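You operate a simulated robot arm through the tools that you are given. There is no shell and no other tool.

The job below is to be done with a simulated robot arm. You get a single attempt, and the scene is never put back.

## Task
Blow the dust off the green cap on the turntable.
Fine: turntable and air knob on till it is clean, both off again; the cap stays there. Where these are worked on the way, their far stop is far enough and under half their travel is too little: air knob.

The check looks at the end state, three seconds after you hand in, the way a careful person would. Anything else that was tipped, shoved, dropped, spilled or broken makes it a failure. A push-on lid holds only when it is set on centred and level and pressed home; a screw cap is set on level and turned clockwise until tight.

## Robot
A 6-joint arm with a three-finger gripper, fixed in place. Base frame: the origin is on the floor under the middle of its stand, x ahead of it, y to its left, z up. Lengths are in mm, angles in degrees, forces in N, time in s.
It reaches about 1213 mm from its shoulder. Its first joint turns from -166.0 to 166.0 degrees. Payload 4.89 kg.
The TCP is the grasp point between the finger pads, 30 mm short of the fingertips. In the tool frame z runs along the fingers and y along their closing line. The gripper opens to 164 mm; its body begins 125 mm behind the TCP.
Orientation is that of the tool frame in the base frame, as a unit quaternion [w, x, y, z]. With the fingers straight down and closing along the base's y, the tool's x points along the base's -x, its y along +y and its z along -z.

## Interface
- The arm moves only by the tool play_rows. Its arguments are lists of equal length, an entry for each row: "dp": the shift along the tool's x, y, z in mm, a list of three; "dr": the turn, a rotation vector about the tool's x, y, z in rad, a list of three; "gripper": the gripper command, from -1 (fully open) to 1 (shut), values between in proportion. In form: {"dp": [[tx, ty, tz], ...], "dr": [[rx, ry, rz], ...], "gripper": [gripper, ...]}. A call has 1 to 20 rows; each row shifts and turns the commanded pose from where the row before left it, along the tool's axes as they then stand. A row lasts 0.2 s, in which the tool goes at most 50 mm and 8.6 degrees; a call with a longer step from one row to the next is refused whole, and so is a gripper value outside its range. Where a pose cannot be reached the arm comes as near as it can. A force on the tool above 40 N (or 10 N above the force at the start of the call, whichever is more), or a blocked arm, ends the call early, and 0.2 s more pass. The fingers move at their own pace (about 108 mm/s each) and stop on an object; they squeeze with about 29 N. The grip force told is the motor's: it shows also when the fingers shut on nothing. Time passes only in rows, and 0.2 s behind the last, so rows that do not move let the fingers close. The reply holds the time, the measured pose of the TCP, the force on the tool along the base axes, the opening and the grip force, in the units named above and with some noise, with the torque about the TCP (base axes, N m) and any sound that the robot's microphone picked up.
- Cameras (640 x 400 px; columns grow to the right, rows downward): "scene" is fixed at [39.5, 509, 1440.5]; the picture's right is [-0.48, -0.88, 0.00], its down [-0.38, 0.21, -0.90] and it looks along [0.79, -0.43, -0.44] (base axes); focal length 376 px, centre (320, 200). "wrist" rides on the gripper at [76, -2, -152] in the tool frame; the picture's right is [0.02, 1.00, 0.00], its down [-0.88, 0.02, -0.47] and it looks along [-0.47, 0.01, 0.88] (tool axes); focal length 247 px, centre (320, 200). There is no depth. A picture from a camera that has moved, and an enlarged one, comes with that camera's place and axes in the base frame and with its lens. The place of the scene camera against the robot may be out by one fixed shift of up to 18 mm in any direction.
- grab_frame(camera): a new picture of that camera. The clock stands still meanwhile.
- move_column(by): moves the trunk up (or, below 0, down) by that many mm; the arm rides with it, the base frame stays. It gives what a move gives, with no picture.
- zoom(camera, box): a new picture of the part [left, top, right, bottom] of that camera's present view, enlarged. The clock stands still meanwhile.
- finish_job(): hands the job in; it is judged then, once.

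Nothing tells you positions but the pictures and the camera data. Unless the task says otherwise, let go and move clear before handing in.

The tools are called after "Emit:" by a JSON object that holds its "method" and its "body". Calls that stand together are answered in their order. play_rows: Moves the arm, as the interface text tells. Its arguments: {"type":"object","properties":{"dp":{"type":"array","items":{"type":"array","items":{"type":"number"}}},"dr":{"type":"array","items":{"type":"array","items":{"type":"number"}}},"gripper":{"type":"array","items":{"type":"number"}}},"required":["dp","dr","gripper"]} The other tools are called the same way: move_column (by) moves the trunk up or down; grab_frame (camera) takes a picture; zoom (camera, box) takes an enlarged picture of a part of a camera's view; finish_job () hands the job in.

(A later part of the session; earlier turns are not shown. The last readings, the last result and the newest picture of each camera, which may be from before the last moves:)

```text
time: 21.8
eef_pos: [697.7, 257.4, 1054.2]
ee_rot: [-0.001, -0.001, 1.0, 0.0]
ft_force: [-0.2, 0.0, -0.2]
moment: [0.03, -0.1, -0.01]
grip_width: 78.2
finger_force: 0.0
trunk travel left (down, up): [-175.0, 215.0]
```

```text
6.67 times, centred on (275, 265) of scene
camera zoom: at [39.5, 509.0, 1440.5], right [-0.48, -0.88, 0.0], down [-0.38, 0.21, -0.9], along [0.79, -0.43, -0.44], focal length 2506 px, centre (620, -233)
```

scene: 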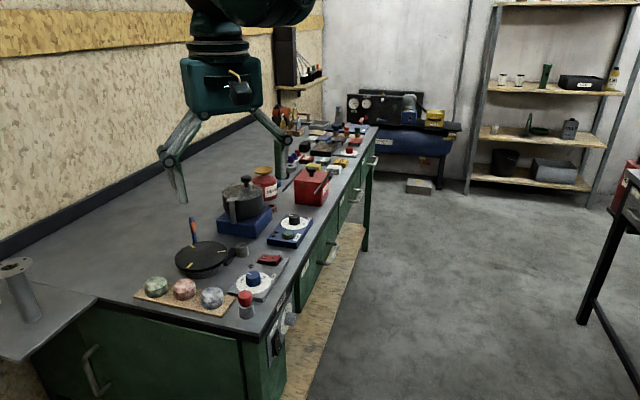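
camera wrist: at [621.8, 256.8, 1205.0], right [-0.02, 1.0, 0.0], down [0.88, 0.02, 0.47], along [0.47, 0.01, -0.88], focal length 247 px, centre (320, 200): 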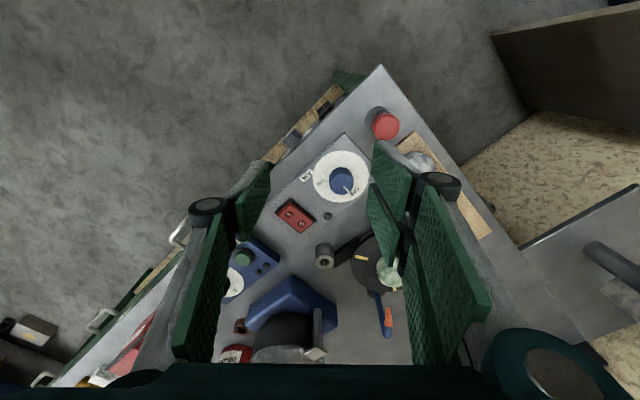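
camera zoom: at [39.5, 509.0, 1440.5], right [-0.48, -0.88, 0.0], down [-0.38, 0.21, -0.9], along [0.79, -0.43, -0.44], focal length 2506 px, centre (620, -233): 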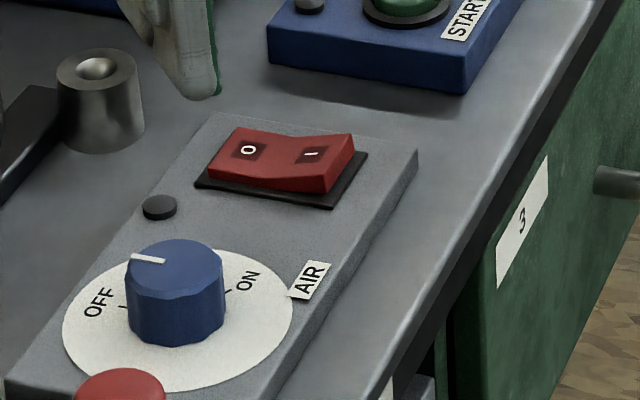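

The rocker's "I" end is at about (821, 212, 881) and raised, so it is off. The knob is at about (762, 290) with its top near 897 and points to OFF. I'll close the fingers, go above the "I" end and turn so the fingertips line up with the rocker axis.

Emit:
{"method": "play_rows", "body": {"dp": [[-30.2, -11.9, 0], [-30.2, -11.9, 0], [-30.2, -11.9, 0], [-30.2, -11.8, 0], [0, 0, 0], [0, 0, 0], [0, 0, 0], [0, 0, 0], [0, 0, 0], [0, 0, 0], [0, 0, 30], [0, 0, 30], [0, 0, 0]], "dr": [[0, 0, 0], [0, 0, 0], [0, 0, 0], [0, 0, 0], [0, 0, 0.128], [0, 0, 0.128], [0, 0, 0.128], [0, 0, 0.128], [0, 0, 0.128], [0, 0, 0.128], [0, 0, 0], [0, 0, 0], [0, 0, 0]], "gripper": [1, 1, 1, 1, 1, 1, 1, 1, 1, 1, 1, 1, 1]}}

Emit:
{"method": "grab_frame", "body": {"camera": "wrist"}}

Emit:
{"method": "zoom", "body": {"camera": "wrist", "box": [230, 80, 410, 230]}}

Emit:
{"method": "zoom", "body": {"camera": "scene", "box": [200, 190, 340, 300]}}

```text
time: 24.6
eef_pos: [819.1, 211.5, 993.5]
ee_rot: [0.0, 0.374, 0.927, 0.0]
ft_force: [0.7, -0.3, -0.6]
moment: [-0.01, 0.04, -0.01]
grip_width: 0.0
finger_force: 28.3
trunk travel left (down, up): [-175.0, 215.0]
```

```text
taken
camera wrist: at [762.5, 263.9, 1145.1], right [0.68, 0.73, 0.0], down [0.65, -0.6, 0.47], along [0.35, -0.32, -0.88], focal length 247 px, centre (320, 200)
```

wrist: 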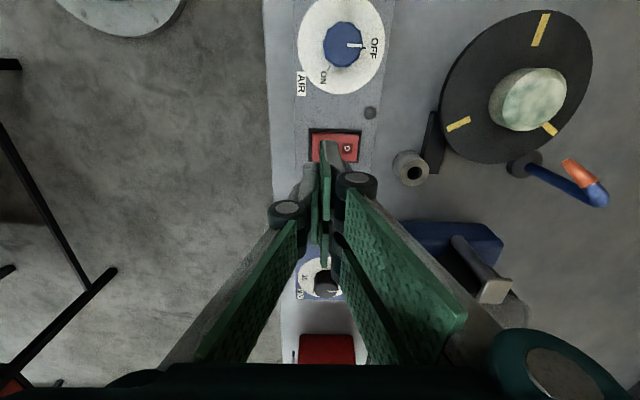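

```text
2.67 times, centred on (320, 155) of wrist
camera zoom: at [762.5, 263.9, 1145.1], right [0.68, 0.73, 0.0], down [0.65, -0.6, 0.47], along [0.35, -0.32, -0.88], focal length 659 px, centre (320, 320)
```

zoom: 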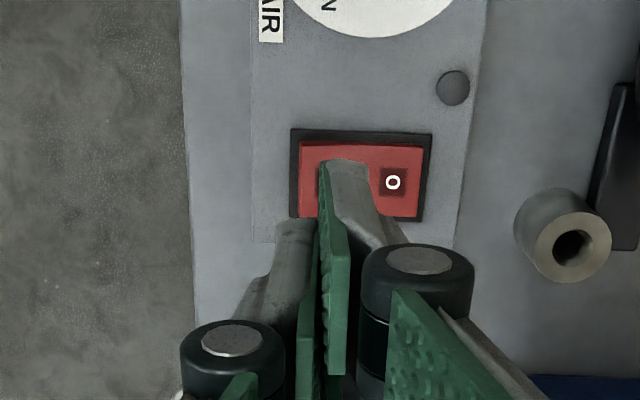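

```text
3.64 times, centred on (270, 245) of scene
camera zoom: at [39.5, 509.0, 1440.5], right [-0.48, -0.88, 0.0], down [-0.38, 0.21, -0.9], along [0.79, -0.43, -0.44], focal length 1367 px, centre (502, 36)
```

zoom: 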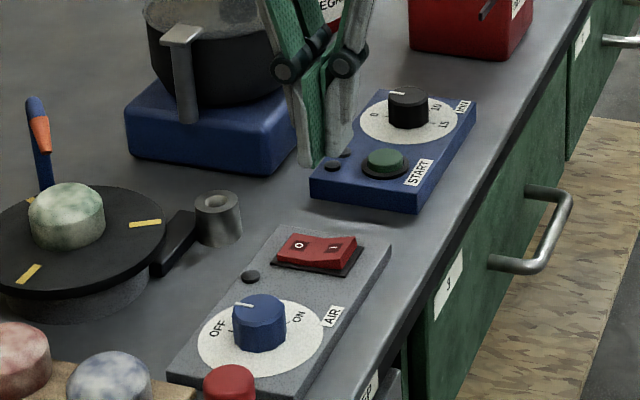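

The closed fingertips are lined up over the "I" half of the rocker. I'll go down to just above it and then press in small steps.

Emit:
{"method": "play_rows", "body": {"dp": [[0, 0, 25], [0, 0, 25], [0, 0, 18], [0, 0, 0]], "dr": [[0, 0, 0], [0, 0, 0], [0, 0, 0], [0, 0, 0]], "gripper": [1, 1, 1, 1]}}

Emit:
{"method": "zoom", "body": {"camera": "scene", "box": [240, 230, 300, 270]}}

Emit:
{"method": "zoom", "body": {"camera": "wrist", "box": [250, 90, 410, 220]}}

```text
time: 25.6
eef_pos: [820.7, 212.3, 924.8]
ee_rot: [0.001, 0.375, 0.927, 0.0]
ft_force: [0.7, 0.9, -0.3]
moment: [0.0, 0.05, 0.01]
grip_width: 0.0
finger_force: 29.2
trunk travel left (down, up): [-175.0, 215.0]
```

```text
10.00 times, centred on (270, 250) of scene
camera zoom: at [39.5, 509.0, 1440.5], right [-0.48, -0.88, 0.0], down [-0.38, 0.21, -0.9], along [0.79, -0.43, -0.44], focal length 3760 px, centre (820, -300)
```

zoom: 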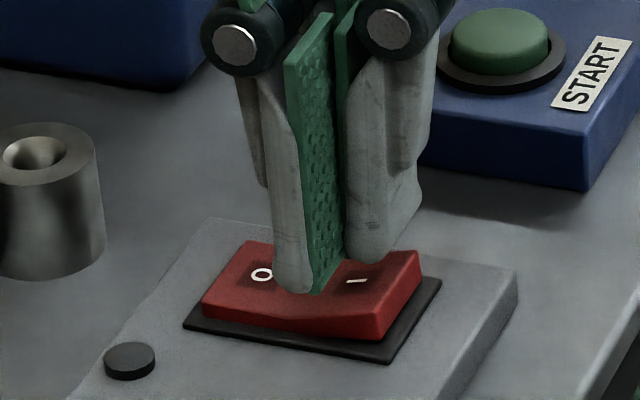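

```text
3.08 times, centred on (330, 155) of wrist
camera zoom: at [764.2, 264.0, 1076.6], right [0.68, 0.73, 0.0], down [0.65, -0.6, 0.47], along [0.35, -0.32, -0.88], focal length 760 px, centre (289, 338)
```

zoom: 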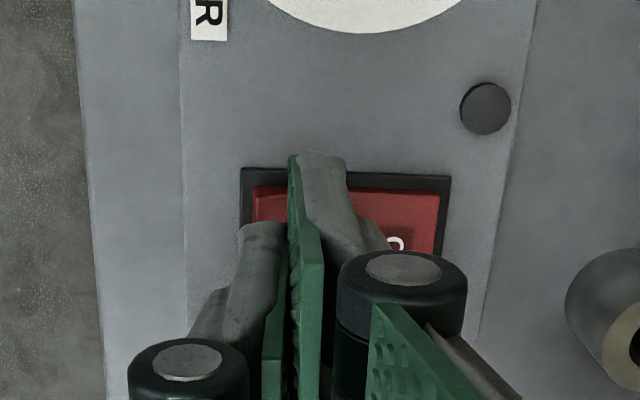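

The tips are about 10 mm above the rocker, with the single finger over the "I" end. I'll shift 2 mm outward and press down gradually.

Emit:
{"method": "play_rows", "body": {"dp": [[0, -2, 4], [0, 0, 3], [0, 0, 1.5], [0, 0, 1.5], [0, 0, 0]], "dr": [[0, 0, 0], [0, 0, 0], [0, 0, 0], [0, 0, 0], [0, 0, 0]], "gripper": [1, 1, 1, 1, 1]}}

Emit:
{"method": "zoom", "body": {"camera": "scene", "box": [240, 230, 300, 270]}}

```text
time: 26.8
eef_pos: [818.1, 211.0, 914.8]
ee_rot: [0.0, 0.374, 0.927, 0.001]
ft_force: [0.1, 1.0, 0.0]
moment: [0.02, 0.03, -0.02]
grip_width: 0.0
finger_force: 29.1
trunk travel left (down, up): [-175.0, 215.0]
```

```text
10.00 times, centred on (270, 250) of scene
camera zoom: at [39.5, 509.0, 1440.5], right [-0.48, -0.88, 0.0], down [-0.38, 0.21, -0.9], along [0.79, -0.43, -0.44], focal length 3760 px, centre (820, -300)
```

zoom: 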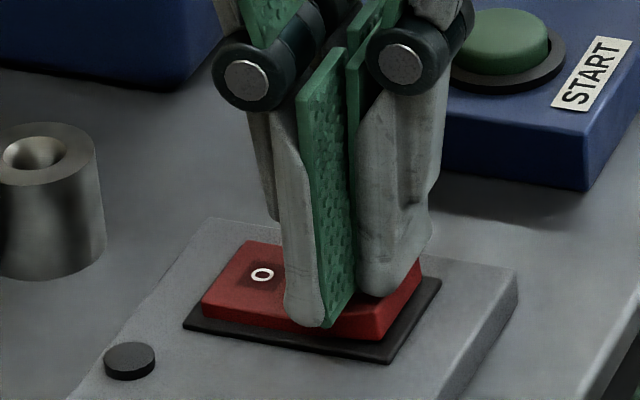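

Emit:
{"method": "play_rows", "body": {"dp": [[0, 0, 1], [0, 0, 1], [0, 0, 1], [0, 0, 0]], "dr": [[0, 0, 0], [0, 0, 0], [0, 0, 0], [0, 0, 0]], "gripper": [1, 1, 1, 1]}}

Emit:
{"method": "zoom", "body": {"camera": "scene", "box": [240, 230, 300, 270]}}

```text
time: 27.8
eef_pos: [817.6, 209.8, 912.0]
ee_rot: [-0.001, 0.373, 0.928, 0.0]
ft_force: [0.4, -2.0, 1.0]
moment: [-0.03, 0.05, -0.02]
grip_width: 0.4
finger_force: 29.4
trunk travel left (down, up): [-175.0, 215.0]
```

```text
10.00 times, centred on (270, 250) of scene
camera zoom: at [39.5, 509.0, 1440.5], right [-0.48, -0.88, 0.0], down [-0.38, 0.21, -0.9], along [0.79, -0.43, -0.44], focal length 3760 px, centre (820, -300)
```

zoom: 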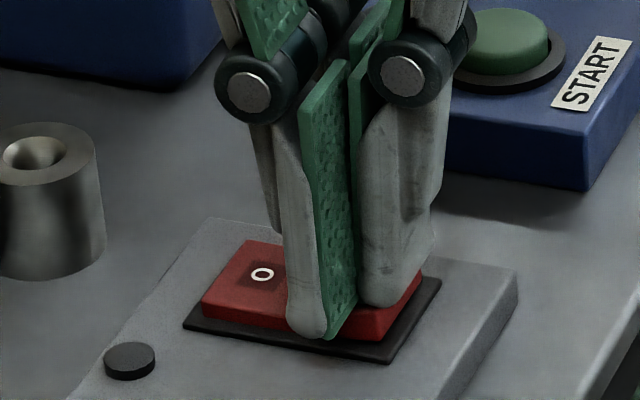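

Emit:
{"method": "play_rows", "body": {"dp": [[0, 0, 1], [0, 0, 1], [0, 0, 1], [0, 0, 0]], "dr": [[0, 0, 0], [0, 0, 0], [0, 0, 0], [0, 0, 0]], "gripper": [1, 1, 1, 1]}}

Emit:
{"method": "zoom", "body": {"camera": "scene", "box": [240, 230, 300, 270]}}

```text
time: 28.8
eef_pos: [819.4, 209.3, 909.1]
ee_rot: [-0.001, 0.374, 0.927, 0.0]
ft_force: [-7.4, -2.7, 2.6]
moment: [-0.07, 0.17, -0.09]
grip_width: 0.1
finger_force: 45.3
trunk travel left (down, up): [-175.0, 215.0]
```

```text
10.00 times, centred on (270, 250) of scene
camera zoom: at [39.5, 509.0, 1440.5], right [-0.48, -0.88, 0.0], down [-0.38, 0.21, -0.9], along [0.79, -0.43, -0.44], focal length 3760 px, centre (820, -300)
```

zoom: 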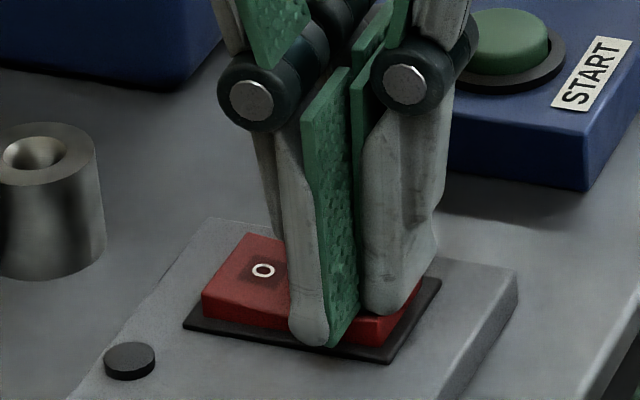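

The rocker's O side has started to rise. I'll check whether the turntable is turning and press a bit more.

Emit:
{"method": "play_rows", "body": {"dp": [[0, 0, 0.8], [0, 0, 0.7], [0, 0, 0]], "dr": [[0, 0, 0], [0, 0, 0], [0, 0, 0]], "gripper": [1, 1, 1]}}

Emit:
{"method": "zoom", "body": {"camera": "scene", "box": [240, 230, 300, 270]}}

Emit:
{"method": "zoom", "body": {"camera": "scene", "box": [160, 200, 260, 280]}}

```text
time: 29.6
eef_pos: [817.8, 210.4, 907.9]
ee_rot: [-0.001, 0.374, 0.927, -0.001]
ft_force: [-0.8, 0.0, -0.1]
moment: [0.01, 0.03, 0.02]
grip_width: 0.0
finger_force: 45.0
trunk travel left (down, up): [-175.0, 215.0]
```

```text
10.00 times, centred on (270, 250) of scene
camera zoom: at [39.5, 509.0, 1440.5], right [-0.48, -0.88, 0.0], down [-0.38, 0.21, -0.9], along [0.79, -0.43, -0.44], focal length 3760 px, centre (820, -300)
```

zoom: 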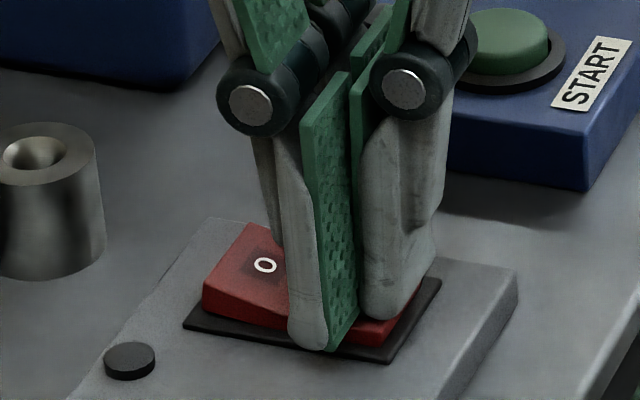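

```text
5.00 times, centred on (210, 240) of scene
camera zoom: at [39.5, 509.0, 1440.5], right [-0.48, -0.88, 0.0], down [-0.38, 0.21, -0.9], along [0.79, -0.43, -0.44], focal length 1880 px, centre (870, 0)
```

zoom: 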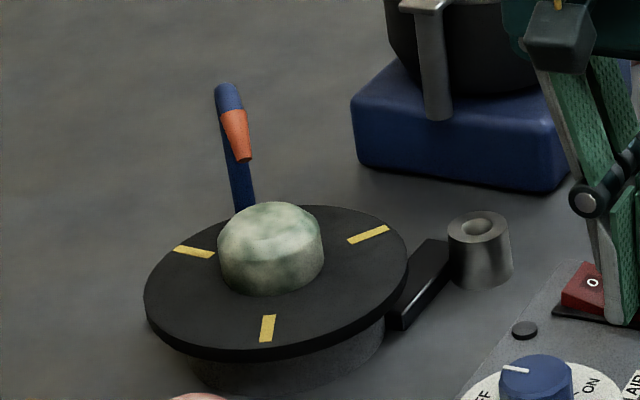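

The turntable is turning: its yellow marks have moved and the rocker has flipped. I'll lift off, move above the air knob, turn the gripper back and open it partway.

Emit:
{"method": "play_rows", "body": {"dp": [[0, 0, -10], [0, 0, -30], [0, 0, -30], [32.1, 6.1, 0], [32.1, 6.1, 0], [32.1, 6.1, 0]], "dr": [[0, 0, 0], [0, 0, 0], [0, 0, 0], [0, 0, 0], [0, 0, 0], [0, 0, 0]], "gripper": [1, 1, 1, 1, 1, 1]}}

Emit:
{"method": "play_rows", "body": {"dp": [[0, 0, 0], [0, 0, 0], [0, 0, 0], [0, 0, 0], [0, 0, 0], [0, 0, 0], [0, 0, 0], [0, 0, 0], [0, 0, 0], [0, 0, 0], [0, 0, 0], [0, 0, 0], [0, 0, 0]], "dr": [[0, 0, -0.1483], [0, 0, -0.1483], [0, 0, -0.1483], [0, 0, -0.1483], [0, 0, -0.1483], [0, 0, -0.1483], [0, 0, -0.1483], [0, 0, -0.1483], [0, 0, -0.1483], [0, 0, -0.1483], [0, 0, -0.1483], [0, 0, -0.1483], [0, 0, 0]], "gripper": [0.3, 0.3, 0.3, 0.3, 0.3, 0.3, 0.3, 0.3, 0.3, 0.3, 0.3, 0.3, 0.3]}}

Emit:
{"method": "grab_frame", "body": {"camera": "wrist"}}

Emit:
{"method": "zoom", "body": {"camera": "wrist", "box": [230, 80, 410, 230]}}

Emit:
{"method": "zoom", "body": {"camera": "scene", "box": [160, 200, 320, 320]}}

```text
time: 31.0
eef_pos: [762.3, 288.6, 977.6]
ee_rot: [0.0, 0.374, 0.927, 0.0]
ft_force: [-0.1, -1.6, -0.1]
moment: [0.16, 0.1, 0.02]
grip_width: 0.0
finger_force: 44.9
trunk travel left (down, up): [-175.0, 215.0]
```

```text
time: 33.8
eef_pos: [762.8, 290.4, 976.9]
ee_rot: [0.001, -0.485, 0.874, 0.0]
ft_force: [-0.5, 0.2, 0.9]
moment: [-0.02, 0.01, -0.01]
grip_width: 57.6
finger_force: 0.1
trunk travel left (down, up): [-175.0, 215.0]
```

```text
taken
camera wrist: at [723.2, 224.4, 1128.8], right [-0.86, 0.51, 0.0], down [0.45, 0.76, 0.47], along [0.24, 0.41, -0.88], focal length 247 px, centre (320, 200)
```

wrist: 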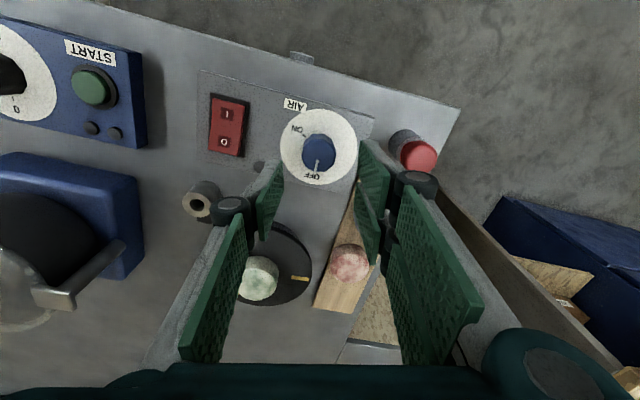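

```text
2.67 times, centred on (320, 155) of wrist
camera zoom: at [723.2, 224.4, 1128.8], right [-0.86, 0.51, 0.0], down [0.45, 0.76, 0.47], along [0.24, 0.41, -0.88], focal length 659 px, centre (320, 320)
```

zoom: 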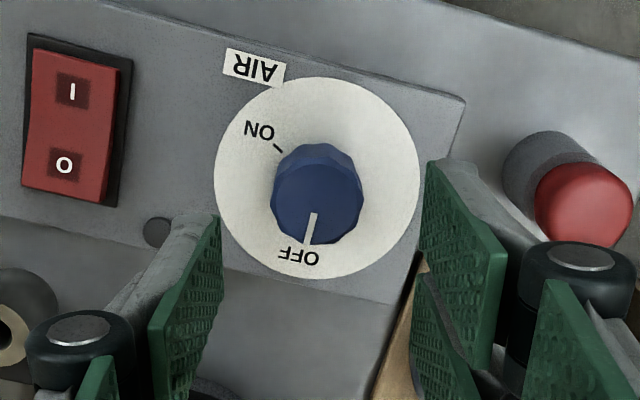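

```text
3.33 times, centred on (240, 260) of scene
camera zoom: at [39.5, 509.0, 1440.5], right [-0.48, -0.88, 0.0], down [-0.38, 0.21, -0.9], along [0.79, -0.43, -0.44], focal length 1253 px, centre (587, 0)
```

zoom: 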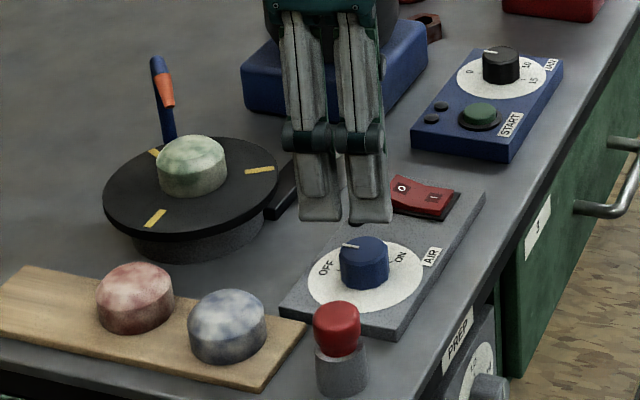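

The knob is within 2 mm of the gripper axis. I'll go down around it, correcting sideways, and check the clearance before gripping.

Emit:
{"method": "play_rows", "body": {"dp": [[0.5, -1.5, 20], [0, 0, 25], [0, 0, 12], [0, 0, 8], [0, 0, 0]], "dr": [[0, 0, 0], [0, 0, 0], [0, 0, 0], [0, 0, 0], [0, 0, 0]], "gripper": [0.3, 0.3, 0.3, 0.3, 0.3]}}

Emit:
{"method": "zoom", "body": {"camera": "wrist", "box": [230, 80, 410, 230]}}

Emit:
{"method": "zoom", "body": {"camera": "scene", "box": [210, 230, 310, 310]}}

Emit:
{"method": "zoom", "body": {"camera": "scene", "box": [160, 200, 260, 280]}}

```text
time: 35.0
eef_pos: [763.2, 288.9, 911.6]
ee_rot: [0.0, -0.485, 0.875, 0.001]
ft_force: [0.4, -0.7, 0.7]
moment: [-0.01, 0.04, -0.01]
grip_width: 57.3
finger_force: 0.1
trunk travel left (down, up): [-175.0, 215.0]
```

```text
2.67 times, centred on (320, 155) of wrist
camera zoom: at [724.1, 223.5, 1064.1], right [-0.86, 0.51, 0.0], down [0.45, 0.76, 0.47], along [0.24, 0.41, -0.88], focal length 659 px, centre (320, 320)
```

zoom: 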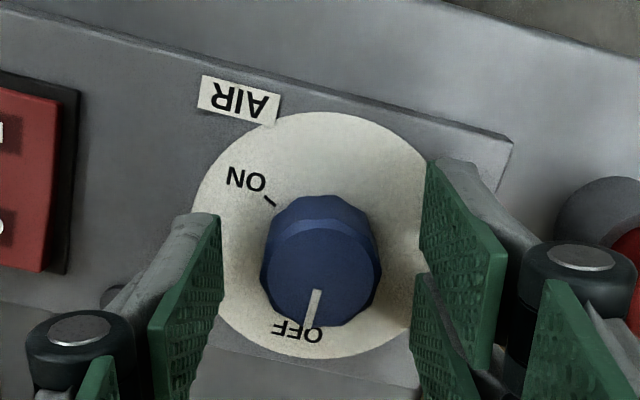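

```text
5.00 times, centred on (260, 270) of scene
camera zoom: at [39.5, 509.0, 1440.5], right [-0.48, -0.88, 0.0], down [-0.38, 0.21, -0.9], along [0.79, -0.43, -0.44], focal length 1880 px, centre (620, -150)
```

zoom: 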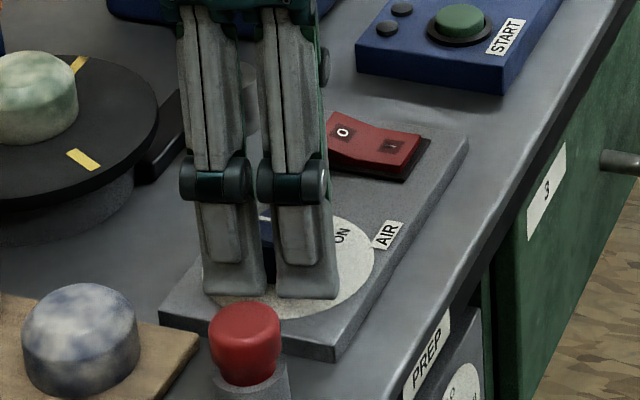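

```text
5.00 times, centred on (210, 240) of scene
camera zoom: at [39.5, 509.0, 1440.5], right [-0.48, -0.88, 0.0], down [-0.38, 0.21, -0.9], along [0.79, -0.43, -0.44], focal length 1880 px, centre (870, 0)
```

zoom: 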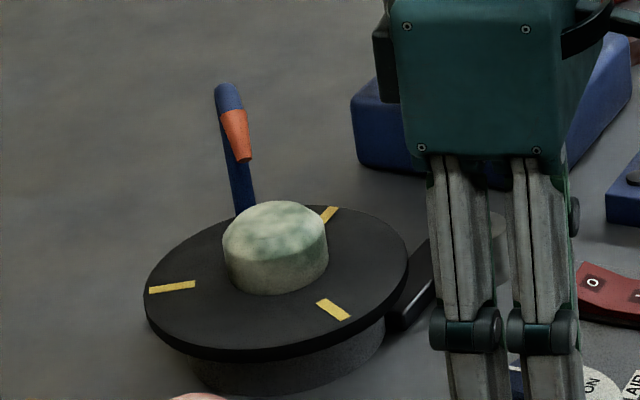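

The turntable keeps turning with the cap steady. I'll go down 3 mm more and grip the knob.

Emit:
{"method": "play_rows", "body": {"dp": [[0, 0, 3], [0, 0, 0], [0, 0, 0], [0, 0, 0], [0, 0, 0]], "dr": [[0, 0, 0], [0, 0, 0], [0, 0, 0], [0, 0, 0], [0, 0, 0]], "gripper": [0.3, 0.5, 0.65, 0.8, 0.8]}}

Emit:
{"method": "zoom", "body": {"camera": "wrist", "box": [230, 80, 410, 230]}}

```text
time: 36.2
eef_pos: [764.1, 290.6, 908.5]
ee_rot: [-0.001, -0.484, 0.875, 0.001]
ft_force: [4.3, -2.2, -2.2]
moment: [-0.03, -0.18, 0.02]
grip_width: 32.9
finger_force: 45.1
trunk travel left (down, up): [-175.0, 215.0]
```

```text
2.67 times, centred on (320, 155) of wrist
camera zoom: at [723.9, 223.6, 1061.2], right [-0.86, 0.51, 0.0], down [0.45, 0.76, 0.47], along [0.24, 0.41, -0.88], focal length 659 px, centre (320, 320)
```

zoom: 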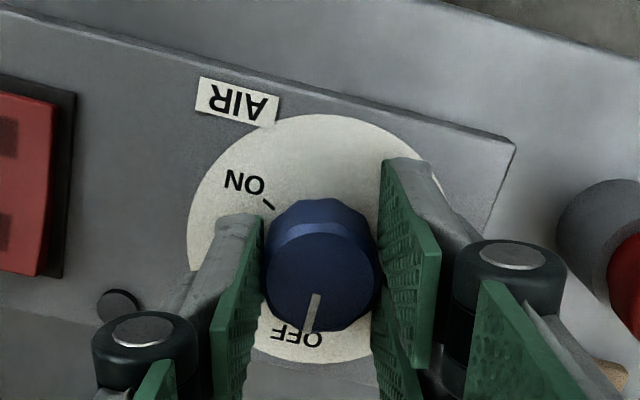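

The knob is gripped at 32.9 mm. I'll turn it clockwise from OFF towards ON, halfway first, and check that it follows.

Emit:
{"method": "play_rows", "body": {"dp": [[0, 0, 0], [0, 0, 0], [0, 0, 0], [0, 0, 0], [0, 0, 0], [0, 0, 0], [0, 0, 0]], "dr": [[0, 0, 0.1], [0, 0, 0.14], [0, 0, 0.14], [0, 0, 0.14], [0, 0, 0.14], [0, 0, 0.14], [0, 0, 0]], "gripper": [0.8, 0.8, 0.8, 0.8, 0.8, 0.8, 0.8]}}

Emit:
{"method": "zoom", "body": {"camera": "wrist", "box": [230, 80, 410, 230]}}

Emit:
{"method": "zoom", "body": {"camera": "scene", "box": [160, 200, 260, 280]}}

```text
time: 37.8
eef_pos: [763.0, 289.1, 909.2]
ee_rot: [0.001, -0.106, 0.994, 0.0]
ft_force: [12.5, 9.8, -0.3]
moment: [0.31, -0.48, 0.03]
grip_width: 32.7
finger_force: 45.2
trunk travel left (down, up): [-175.0, 215.0]
```

```text
2.67 times, centred on (320, 155) of wrist
camera zoom: at [688.2, 272.1, 1061.2], right [-0.23, 0.97, 0.0], down [0.86, 0.2, 0.47], along [0.46, 0.11, -0.88], focal length 659 px, centre (320, 320)
```

zoom: 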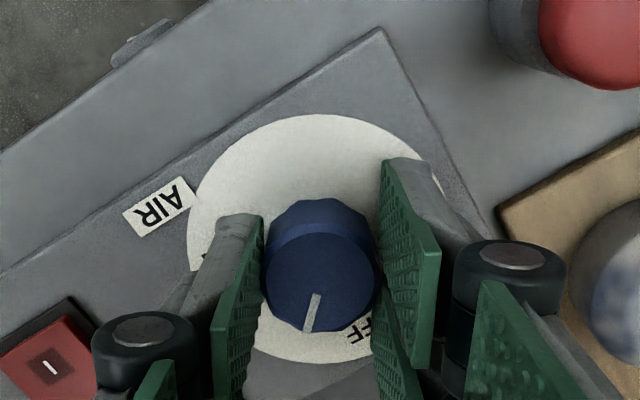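

```text
5.00 times, centred on (210, 240) of scene
camera zoom: at [39.5, 509.0, 1440.5], right [-0.48, -0.88, 0.0], down [-0.38, 0.21, -0.9], along [0.79, -0.43, -0.44], focal length 1880 px, centre (870, 0)
```

zoom: 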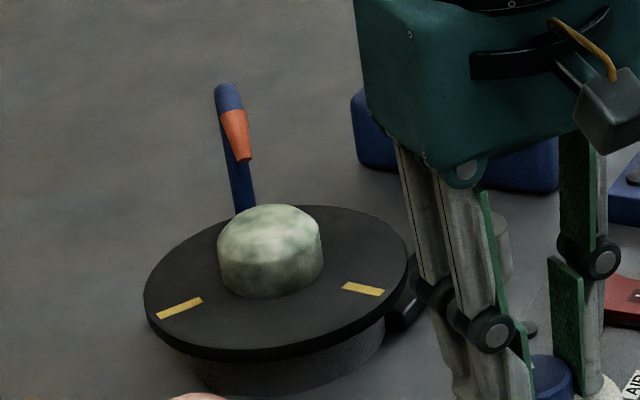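

The knob is turning with the gripper. The sideways force shows the axis is about 1 mm off, so I'll correct that and keep turning.

Emit:
{"method": "play_rows", "body": {"dp": [[-1.1, 0.6, 0], [0, 0, 0], [0, 0, 0], [0, 0, 0], [0, 0, 0], [0, 0, 0]], "dr": [[0, 0, 0], [0, 0, 0.14], [0, 0, 0.14], [0, 0, 0.14], [0, 0, 0.14], [0, 0, 0]], "gripper": [0.8, 0.8, 0.8, 0.8, 0.8, 0.8]}}

Emit:
{"method": "zoom", "body": {"camera": "wrist", "box": [230, 80, 410, 230]}}

```text
time: 39.2
eef_pos: [762.0, 289.4, 909.8]
ee_rot: [0.0, 0.174, 0.985, 0.0]
ft_force: [-18.6, 10.6, -10.6]
moment: [0.51, 1.03, -0.01]
grip_width: 32.8
finger_force: 45.1
trunk travel left (down, up): [-175.0, 215.0]
```

```text
2.67 times, centred on (320, 155) of wrist
camera zoom: at [690.3, 314.8, 1061.3], right [0.32, 0.95, 0.0], down [0.83, -0.28, 0.47], along [0.45, -0.15, -0.88], focal length 659 px, centre (320, 320)
```

zoom: 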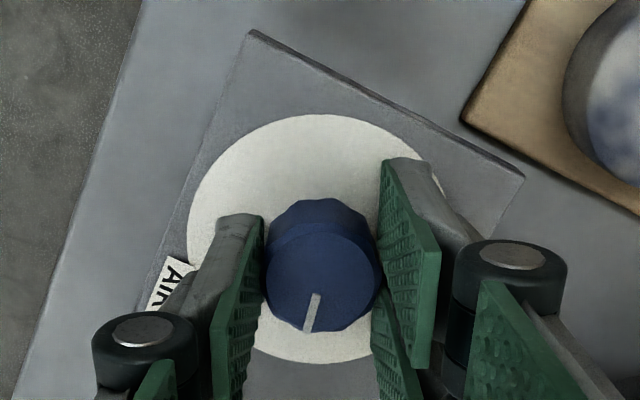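

Emit:
{"method": "play_rows", "body": {"dp": [[0.5, 0.1, 0.2], [0, 0, 0], [0, 0, 0], [0, 0, 0], [0, 0, 0]], "dr": [[0, 0, 0], [0, 0, 0.14], [0, 0, 0.14], [0, 0, 0.14], [0, 0, 0]], "gripper": [0.8, 0.8, 0.8, 0.8, 0.8]}}

Emit:
{"method": "zoom", "body": {"camera": "wrist", "box": [230, 80, 410, 230]}}

Emit:
{"method": "zoom", "body": {"camera": "scene", "box": [160, 200, 260, 280]}}

```text
time: 40.4
eef_pos: [762.3, 290.4, 909.8]
ee_rot: [0.0, 0.375, 0.927, 0.0]
ft_force: [-6.1, 23.2, -9.2]
moment: [0.61, 0.07, 0.01]
grip_width: 33.0
finger_force: 45.3
trunk travel left (down, up): [-175.0, 215.0]
```

```text
2.67 times, centred on (320, 155) of wrist
camera zoom: at [706.6, 342.5, 1061.2], right [0.68, 0.73, 0.0], down [0.65, -0.6, 0.47], along [0.35, -0.32, -0.88], focal length 659 px, centre (320, 320)
```

zoom: 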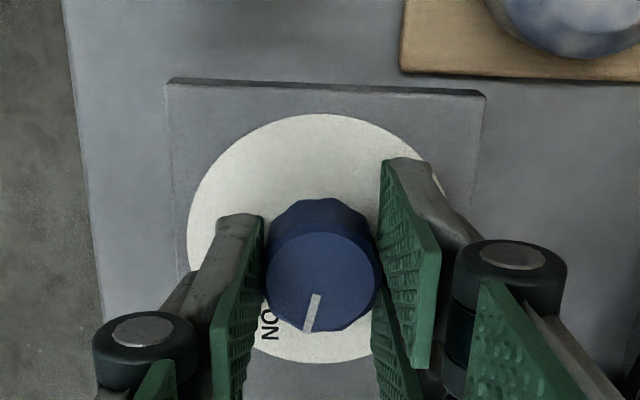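

```text
5.00 times, centred on (210, 240) of scene
camera zoom: at [39.5, 509.0, 1440.5], right [-0.48, -0.88, 0.0], down [-0.38, 0.21, -0.9], along [0.79, -0.43, -0.44], focal length 1880 px, centre (870, 0)
```

zoom: 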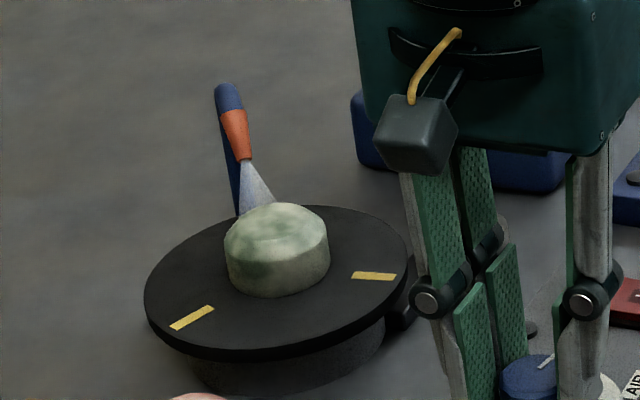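

The air jet is now visible from the nozzle onto the cap. I'll relieve the side force and continue to the ON stop.

Emit:
{"method": "play_rows", "body": {"dp": [[0.5, 0.3, 0.1], [0, 0, 0], [0, 0, 0], [0, 0, 0]], "dr": [[0, 0, 0], [0, 0, 0.1], [0, 0, 0.1], [0, 0, 0]], "gripper": [0.8, 0.8, 0.8, 0.8]}}

Emit:
{"method": "zoom", "body": {"camera": "wrist", "box": [230, 80, 410, 230]}}

```text
time: 41.4
eef_pos: [763.6, 290.7, 909.2]
ee_rot: [0.001, 0.466, 0.885, -0.001]
ft_force: [8.4, 17.3, 2.5]
moment: [0.09, -0.49, -0.01]
grip_width: 32.8
finger_force: 45.0
trunk travel left (down, up): [-175.0, 215.0]
```

```text
2.67 times, centred on (320, 155) of wrist
camera zoom: at [718.1, 352.8, 1061.2], right [0.81, 0.58, 0.0], down [0.51, -0.71, 0.47], along [0.28, -0.38, -0.88], focal length 659 px, centre (320, 320)
```

zoom: 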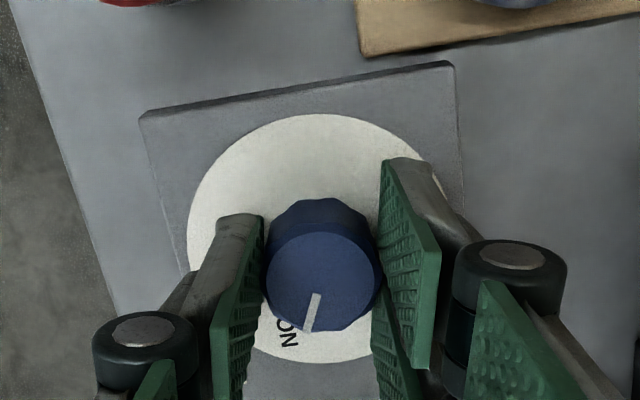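

Emit:
{"method": "play_rows", "body": {"dp": [[-0.1, 0.4, 0], [0, 0, 0], [0, 0, 0], [0, 0, 0]], "dr": [[0, 0, 0], [0, 0, 0.06], [0, 0, 0.06], [0, 0, 0]], "gripper": [0.8, 0.8, 0.8, 0.8]}}

Emit:
{"method": "zoom", "body": {"camera": "wrist", "box": [230, 80, 410, 230]}}

Emit:
{"method": "zoom", "body": {"camera": "scene", "box": [160, 200, 260, 280]}}

```text
time: 42.4
eef_pos: [763.9, 291.7, 908.9]
ee_rot: [0.0, 0.517, 0.856, 0.0]
ft_force: [8.7, 13.6, 0.7]
moment: [0.04, -0.31, 0.68]
grip_width: 32.7
finger_force: 44.9
trunk travel left (down, up): [-175.0, 215.0]
```

```text
2.67 times, centred on (320, 155) of wrist
camera zoom: at [726.1, 357.7, 1061.2], right [0.88, 0.48, 0.0], down [0.43, -0.77, 0.47], along [0.23, -0.41, -0.88], focal length 659 px, centre (320, 320)
```

zoom: 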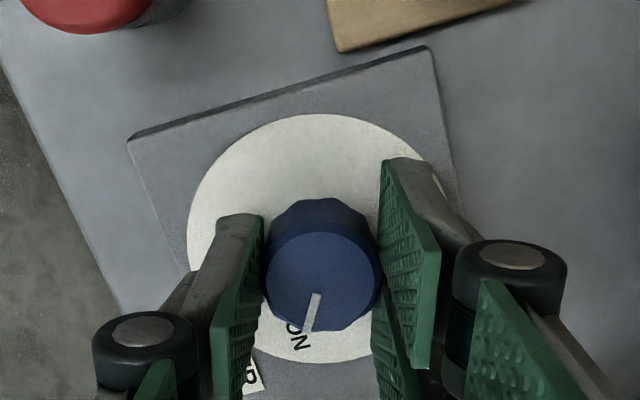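

```text
5.00 times, centred on (210, 240) of scene
camera zoom: at [39.5, 509.0, 1440.5], right [-0.48, -0.88, 0.0], down [-0.38, 0.21, -0.9], along [0.79, -0.43, -0.44], focal length 1880 px, centre (870, 0)
```

zoom: 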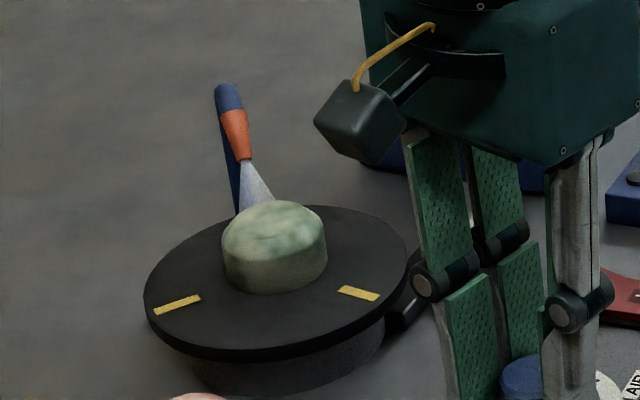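

The torque about z rose to 0.68 N m with the pointer at ON, so the knob is at its far stop. I'll hold it there and let time pass while the jet cleans the rotating cap.

Emit:
{"method": "play_rows", "body": {"dp": [[0, 0, 0], [0, 0, 0], [0, 0, 0], [0, 0, 0], [0, 0, 0], [0, 0, 0], [0, 0, 0], [0, 0, 0], [0, 0, 0], [0, 0, 0], [0, 0, 0], [0, 0, 0], [0, 0, 0], [0, 0, 0], [0, 0, 0], [0, 0, 0], [0, 0, 0], [0, 0, 0], [0, 0, 0], [0, 0, 0]], "dr": [[0, 0, 0], [0, 0, 0], [0, 0, 0], [0, 0, 0], [0, 0, 0], [0, 0, 0], [0, 0, 0], [0, 0, 0], [0, 0, 0], [0, 0, 0], [0, 0, 0], [0, 0, 0], [0, 0, 0], [0, 0, 0], [0, 0, 0], [0, 0, 0], [0, 0, 0], [0, 0, 0], [0, 0, 0], [0, 0, 0]], "gripper": [0.8, 0.8, 0.8, 0.8, 0.8, 0.8, 0.8, 0.8, 0.8, 0.8, 0.8, 0.8, 0.8, 0.8, 0.8, 0.8, 0.8, 0.8, 0.8, 0.8]}}

Emit:
{"method": "zoom", "body": {"camera": "scene", "box": [180, 220, 240, 268]}}

```text
time: 46.6
eef_pos: [764.4, 290.5, 909.9]
ee_rot: [0.0, 0.517, 0.856, -0.001]
ft_force: [5.8, 10.5, -4.2]
moment: [0.26, -0.11, 0.27]
grip_width: 33.0
finger_force: 45.2
trunk travel left (down, up): [-175.0, 215.0]
```

```text
8.33 times, centred on (210, 244) of scene
camera zoom: at [39.5, 509.0, 1440.5], right [-0.48, -0.88, 0.0], down [-0.38, 0.21, -0.9], along [0.79, -0.43, -0.44], focal length 3133 px, centre (1237, -167)
```

zoom: 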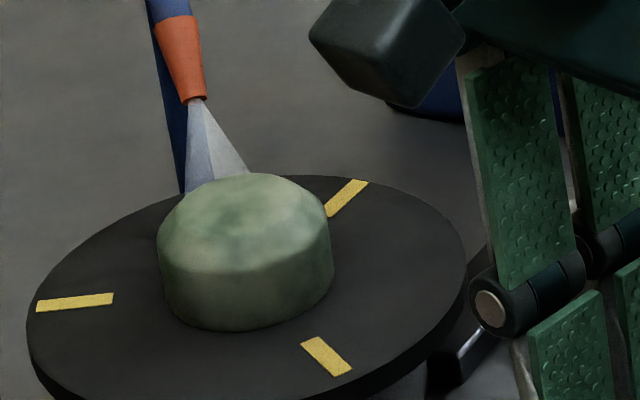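

The cap is getting greener but patches of dust remain, so I'll keep waiting.

Emit:
{"method": "play_rows", "body": {"dp": [[0, 0, 0], [0, 0, 0], [0, 0, 0], [0, 0, 0], [0, 0, 0], [0, 0, 0], [0, 0, 0], [0, 0, 0], [0, 0, 0], [0, 0, 0], [0, 0, 0], [0, 0, 0], [0, 0, 0], [0, 0, 0], [0, 0, 0], [0, 0, 0], [0, 0, 0], [0, 0, 0], [0, 0, 0], [0, 0, 0]], "dr": [[0, 0, 0], [0, 0, 0], [0, 0, 0], [0, 0, 0], [0, 0, 0], [0, 0, 0], [0, 0, 0], [0, 0, 0], [0, 0, 0], [0, 0, 0], [0, 0, 0], [0, 0, 0], [0, 0, 0], [0, 0, 0], [0, 0, 0], [0, 0, 0], [0, 0, 0], [0, 0, 0], [0, 0, 0], [0, 0, 0]], "gripper": [0.8, 0.8, 0.8, 0.8, 0.8, 0.8, 0.8, 0.8, 0.8, 0.8, 0.8, 0.8, 0.8, 0.8, 0.8, 0.8, 0.8, 0.8, 0.8, 0.8]}}

Emit:
{"method": "zoom", "body": {"camera": "scene", "box": [180, 220, 240, 268]}}

```text
time: 50.8
eef_pos: [762.4, 291.1, 909.3]
ee_rot: [0.0, 0.518, 0.856, -0.001]
ft_force: [6.8, 9.1, -3.1]
moment: [0.32, -0.15, 0.19]
grip_width: 32.6
finger_force: 45.4
trunk travel left (down, up): [-175.0, 215.0]
```

```text
8.33 times, centred on (210, 244) of scene
camera zoom: at [39.5, 509.0, 1440.5], right [-0.48, -0.88, 0.0], down [-0.38, 0.21, -0.9], along [0.79, -0.43, -0.44], focal length 3133 px, centre (1237, -167)
```

zoom: 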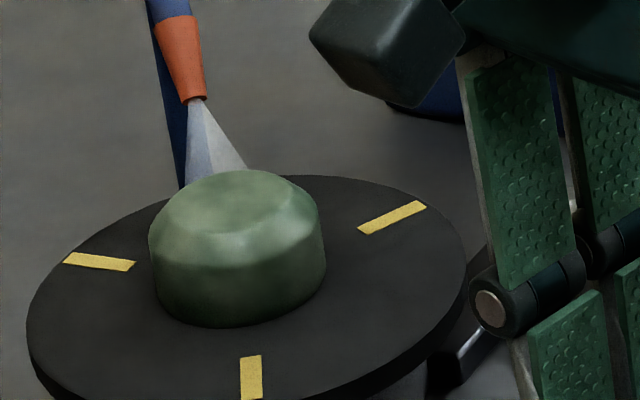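

The cap looks mostly clean now. I'll wait longer so no dust remains, and compare pictures.

Emit:
{"method": "play_rows", "body": {"dp": [[0, 0, 0], [0, 0, 0], [0, 0, 0], [0, 0, 0], [0, 0, 0], [0, 0, 0], [0, 0, 0], [0, 0, 0], [0, 0, 0], [0, 0, 0], [0, 0, 0], [0, 0, 0], [0, 0, 0], [0, 0, 0], [0, 0, 0], [0, 0, 0], [0, 0, 0], [0, 0, 0], [0, 0, 0], [0, 0, 0]], "dr": [[0, 0, 0], [0, 0, 0], [0, 0, 0], [0, 0, 0], [0, 0, 0], [0, 0, 0], [0, 0, 0], [0, 0, 0], [0, 0, 0], [0, 0, 0], [0, 0, 0], [0, 0, 0], [0, 0, 0], [0, 0, 0], [0, 0, 0], [0, 0, 0], [0, 0, 0], [0, 0, 0], [0, 0, 0], [0, 0, 0]], "gripper": [0.8, 0.8, 0.8, 0.8, 0.8, 0.8, 0.8, 0.8, 0.8, 0.8, 0.8, 0.8, 0.8, 0.8, 0.8, 0.8, 0.8, 0.8, 0.8, 0.8]}}

Emit:
{"method": "zoom", "body": {"camera": "scene", "box": [180, 220, 240, 268]}}

```text
time: 55.0
eef_pos: [762.5, 290.4, 909.6]
ee_rot: [0.0, 0.517, 0.856, 0.001]
ft_force: [7.9, 8.8, 0.0]
moment: [0.23, -0.17, 0.2]
grip_width: 32.9
finger_force: 44.6
trunk travel left (down, up): [-175.0, 215.0]
```

```text
8.33 times, centred on (210, 244) of scene
camera zoom: at [39.5, 509.0, 1440.5], right [-0.48, -0.88, 0.0], down [-0.38, 0.21, -0.9], along [0.79, -0.43, -0.44], focal length 3133 px, centre (1237, -167)
```

zoom: 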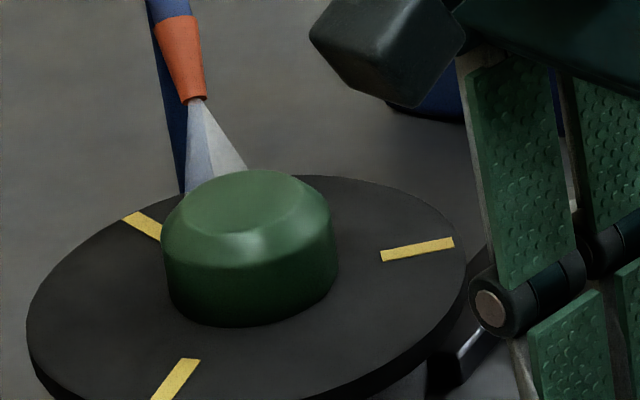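

Emit:
{"method": "play_rows", "body": {"dp": [[0, 0, 0], [0, 0, 0], [0, 0, 0], [0, 0, 0], [0, 0, 0], [0, 0, 0], [0, 0, 0], [0, 0, 0], [0, 0, 0], [0, 0, 0], [0, 0, 0], [0, 0, 0], [0, 0, 0], [0, 0, 0], [0, 0, 0], [0, 0, 0], [0, 0, 0], [0, 0, 0], [0, 0, 0], [0, 0, 0]], "dr": [[0, 0, 0], [0, 0, 0], [0, 0, 0], [0, 0, 0], [0, 0, 0], [0, 0, 0], [0, 0, 0], [0, 0, 0], [0, 0, 0], [0, 0, 0], [0, 0, 0], [0, 0, 0], [0, 0, 0], [0, 0, 0], [0, 0, 0], [0, 0, 0], [0, 0, 0], [0, 0, 0], [0, 0, 0], [0, 0, 0]], "gripper": [0.8, 0.8, 0.8, 0.8, 0.8, 0.8, 0.8, 0.8, 0.8, 0.8, 0.8, 0.8, 0.8, 0.8, 0.8, 0.8, 0.8, 0.8, 0.8, 0.8]}}

Emit:
{"method": "zoom", "body": {"camera": "scene", "box": [180, 220, 240, 268]}}

```text
time: 59.2
eef_pos: [764.2, 291.0, 910.3]
ee_rot: [0.0, 0.517, 0.856, 0.0]
ft_force: [9.4, 7.5, -1.3]
moment: [0.23, -0.24, 0.2]
grip_width: 32.8
finger_force: 44.6
trunk travel left (down, up): [-175.0, 215.0]
```

```text
8.33 times, centred on (210, 244) of scene
camera zoom: at [39.5, 509.0, 1440.5], right [-0.48, -0.88, 0.0], down [-0.38, 0.21, -0.9], along [0.79, -0.43, -0.44], focal length 3133 px, centre (1237, -167)
```

zoom: 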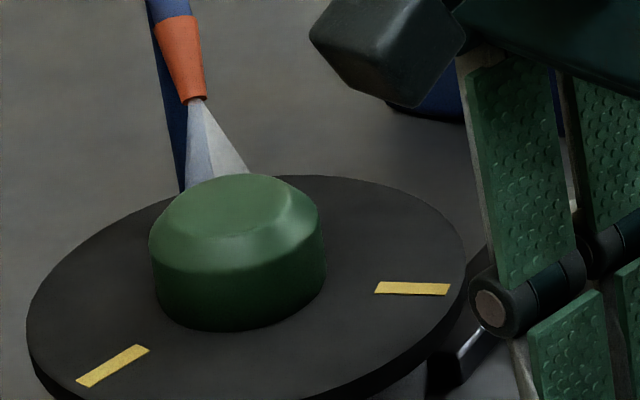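

The cap looks uniformly green and hardly changed since the last picture. I'll give it one more stretch to be safe, then turn the air off.

Emit:
{"method": "play_rows", "body": {"dp": [[0, 0, 0], [0, 0, 0], [0, 0, 0], [0, 0, 0], [0, 0, 0], [0, 0, 0], [0, 0, 0], [0, 0, 0], [0, 0, 0], [0, 0, 0], [0, 0, 0], [0, 0, 0], [0, 0, 0], [0, 0, 0], [0, 0, 0], [0, 0, 0], [0, 0, 0], [0, 0, 0], [0, 0, 0], [0, 0, 0]], "dr": [[0, 0, 0], [0, 0, 0], [0, 0, 0], [0, 0, 0], [0, 0, 0], [0, 0, 0], [0, 0, 0], [0, 0, 0], [0, 0, 0], [0, 0, 0], [0, 0, 0], [0, 0, 0], [0, 0, 0], [0, 0, 0], [0, 0, 0], [0, 0, 0], [0, 0, 0], [0, 0, 0], [0, 0, 0], [0, 0, 0]], "gripper": [0.8, 0.8, 0.8, 0.8, 0.8, 0.8, 0.8, 0.8, 0.8, 0.8, 0.8, 0.8, 0.8, 0.8, 0.8, 0.8, 0.8, 0.8, 0.8, 0.8]}}

Emit:
{"method": "zoom", "body": {"camera": "scene", "box": [180, 220, 240, 268]}}

```text
time: 63.4
eef_pos: [762.7, 290.7, 908.3]
ee_rot: [0.0, 0.517, 0.856, 0.001]
ft_force: [9.6, 8.7, -0.2]
moment: [0.23, -0.27, 0.17]
grip_width: 32.8
finger_force: 45.3
trunk travel left (down, up): [-175.0, 215.0]
```

```text
8.33 times, centred on (210, 244) of scene
camera zoom: at [39.5, 509.0, 1440.5], right [-0.48, -0.88, 0.0], down [-0.38, 0.21, -0.9], along [0.79, -0.43, -0.44], focal length 3133 px, centre (1237, -167)
```

zoom: 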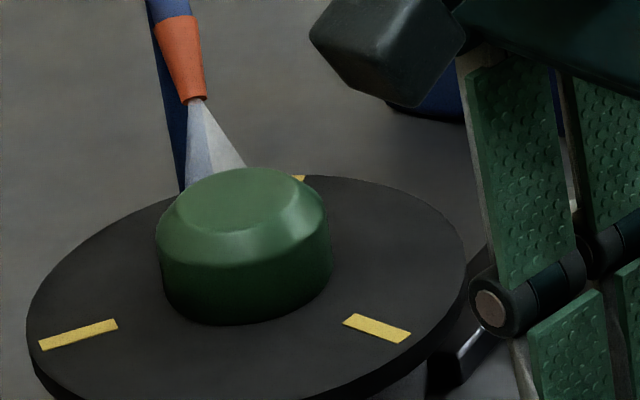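

The cap is clean and green all over. I'll turn the knob back anticlockwise to OFF in stages and watch the forces.

Emit:
{"method": "play_rows", "body": {"dp": [[0, 0, 0], [0, 0, 0], [0, 0, 0], [0, 0, 0], [0, 0, 0]], "dr": [[0, 0, -0.1], [0, 0, -0.14], [0, 0, -0.14], [0, 0, -0.14], [0, 0, 0]], "gripper": [0.8, 0.8, 0.8, 0.8, 0.8]}}

Emit:
{"method": "zoom", "body": {"camera": "wrist", "box": [230, 80, 410, 230]}}

```text
time: 64.6
eef_pos: [763.7, 290.9, 908.8]
ee_rot: [0.0, 0.279, 0.96, 0.0]
ft_force: [4.7, -0.5, -1.7]
moment: [-0.16, -0.32, -0.01]
grip_width: 32.8
finger_force: 44.8
trunk travel left (down, up): [-175.0, 215.0]
```

```text
2.67 times, centred on (320, 155) of wrist
camera zoom: at [697.6, 330.1, 1061.3], right [0.52, 0.86, 0.0], down [0.75, -0.46, 0.47], along [0.4, -0.25, -0.88], focal length 659 px, centre (320, 320)
```

zoom: 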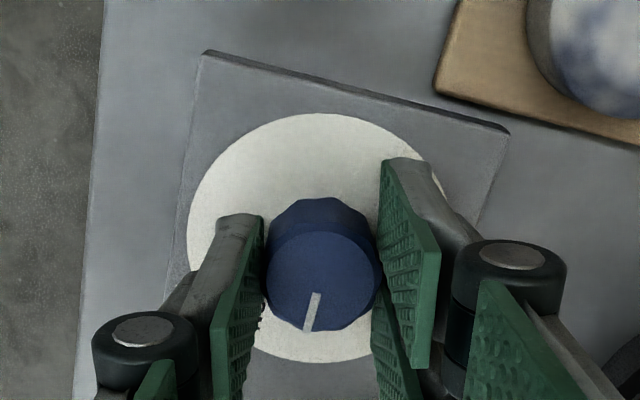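

Emit:
{"method": "play_rows", "body": {"dp": [[0, 0, 0], [0, 0, 0], [0, 0, 0], [0, 0, 0], [0, 0, 0], [0, 0, 0]], "dr": [[0, 0, -0.14], [0, 0, -0.14], [0, 0, -0.14], [0, 0, -0.14], [0, 0, -0.14], [0, 0, 0]], "gripper": [0.8, 0.8, 0.8, 0.8, 0.8, 0.8]}}

Emit:
{"method": "zoom", "body": {"camera": "wrist", "box": [230, 80, 410, 230]}}

```text
time: 66.0
eef_pos: [762.7, 290.7, 909.0]
ee_rot: [-0.001, -0.066, 0.998, 0.0]
ft_force: [-8.3, -16.0, -11.4]
moment: [-0.45, -0.08, 0.01]
grip_width: 32.9
finger_force: 44.8
trunk travel left (down, up): [-175.0, 215.0]
```

```text
2.67 times, centred on (320, 155) of wrist
camera zoom: at [687.4, 278.2, 1061.4], right [-0.15, 0.99, 0.0], down [0.87, 0.14, 0.47], along [0.47, 0.07, -0.88], focal length 659 px, centre (320, 320)
```

zoom: 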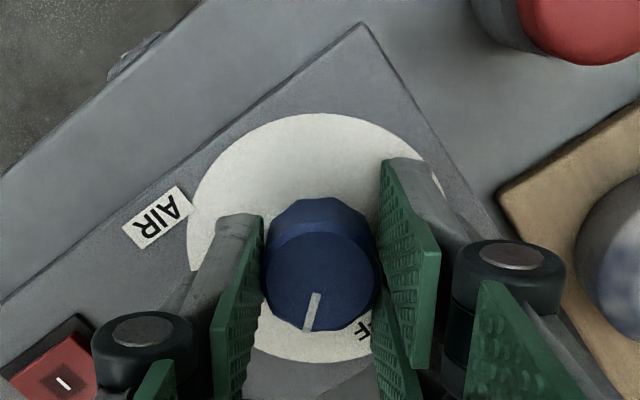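

Emit:
{"method": "play_rows", "body": {"dp": [[0.3, -0.5, 0.2], [0, 0, 0], [0, 0, 0], [0, 0, 0], [0, 0, 0], [0, 0, 0]], "dr": [[0, 0, 0], [0, 0, -0.14], [0, 0, -0.14], [0, 0, -0.14], [0, 0, -0.14], [0, 0, 0]], "gripper": [0.8, 0.8, 0.8, 0.8, 0.8, 0.8]}}

Emit:
{"method": "zoom", "body": {"camera": "wrist", "box": [230, 80, 410, 230]}}

```text
time: 67.4
eef_pos: [762.8, 288.7, 909.1]
ee_rot: [0.001, -0.34, 0.94, -0.001]
ft_force: [-8.2, -24.1, -12.6]
moment: [-1.05, 0.61, 0.0]
grip_width: 32.8
finger_force: 44.6
trunk travel left (down, up): [-175.0, 215.0]
```

```text
2.67 times, centred on (320, 155) of wrist
camera zoom: at [705.2, 239.5, 1061.4], right [-0.66, 0.76, 0.0], down [0.67, 0.58, 0.47], along [0.36, 0.31, -0.88], focal length 659 px, centre (320, 320)
```

zoom: 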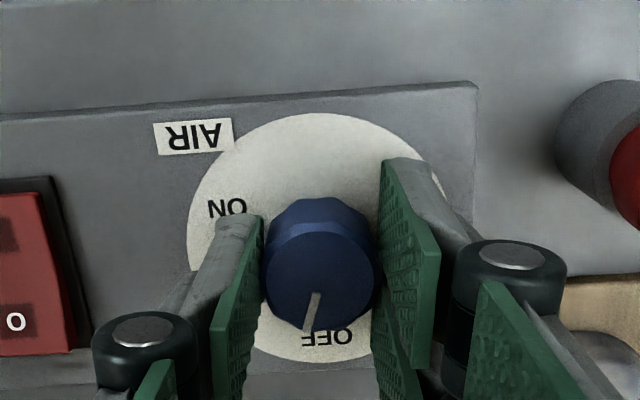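

Emit:
{"method": "play_rows", "body": {"dp": [[0.6, -0.4, 0.2], [0, 0, 0], [0, 0, 0], [0, 0, 0]], "dr": [[0, 0, 0], [0, 0, -0.12], [0, 0, -0.12], [0, 0, 0]], "gripper": [0.8, 0.8, 0.8, 0.8]}}

Emit:
{"method": "zoom", "body": {"camera": "wrist", "box": [230, 80, 410, 230]}}

```text
time: 68.4
eef_pos: [762.2, 288.5, 908.3]
ee_rot: [0.0, -0.45, 0.893, 0.0]
ft_force: [7.6, -10.5, 8.1]
moment: [0.07, -0.47, 0.02]
grip_width: 32.8
finger_force: 45.0
trunk travel left (down, up): [-175.0, 215.0]
```

```text
2.67 times, centred on (320, 155) of wrist
camera zoom: at [718.8, 226.9, 1061.3], right [-0.82, 0.58, 0.0], down [0.51, 0.72, 0.47], along [0.27, 0.39, -0.88], focal length 659 px, centre (320, 320)
```

zoom: 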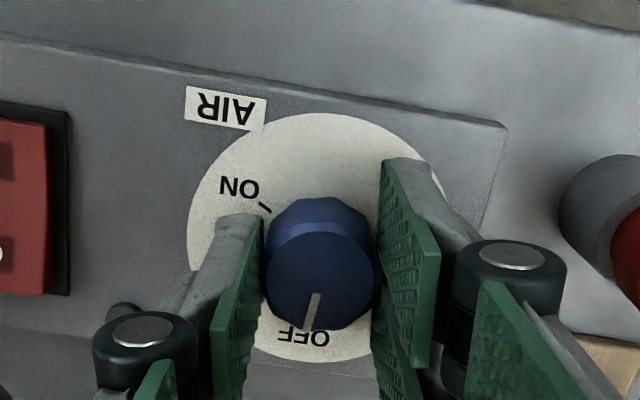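

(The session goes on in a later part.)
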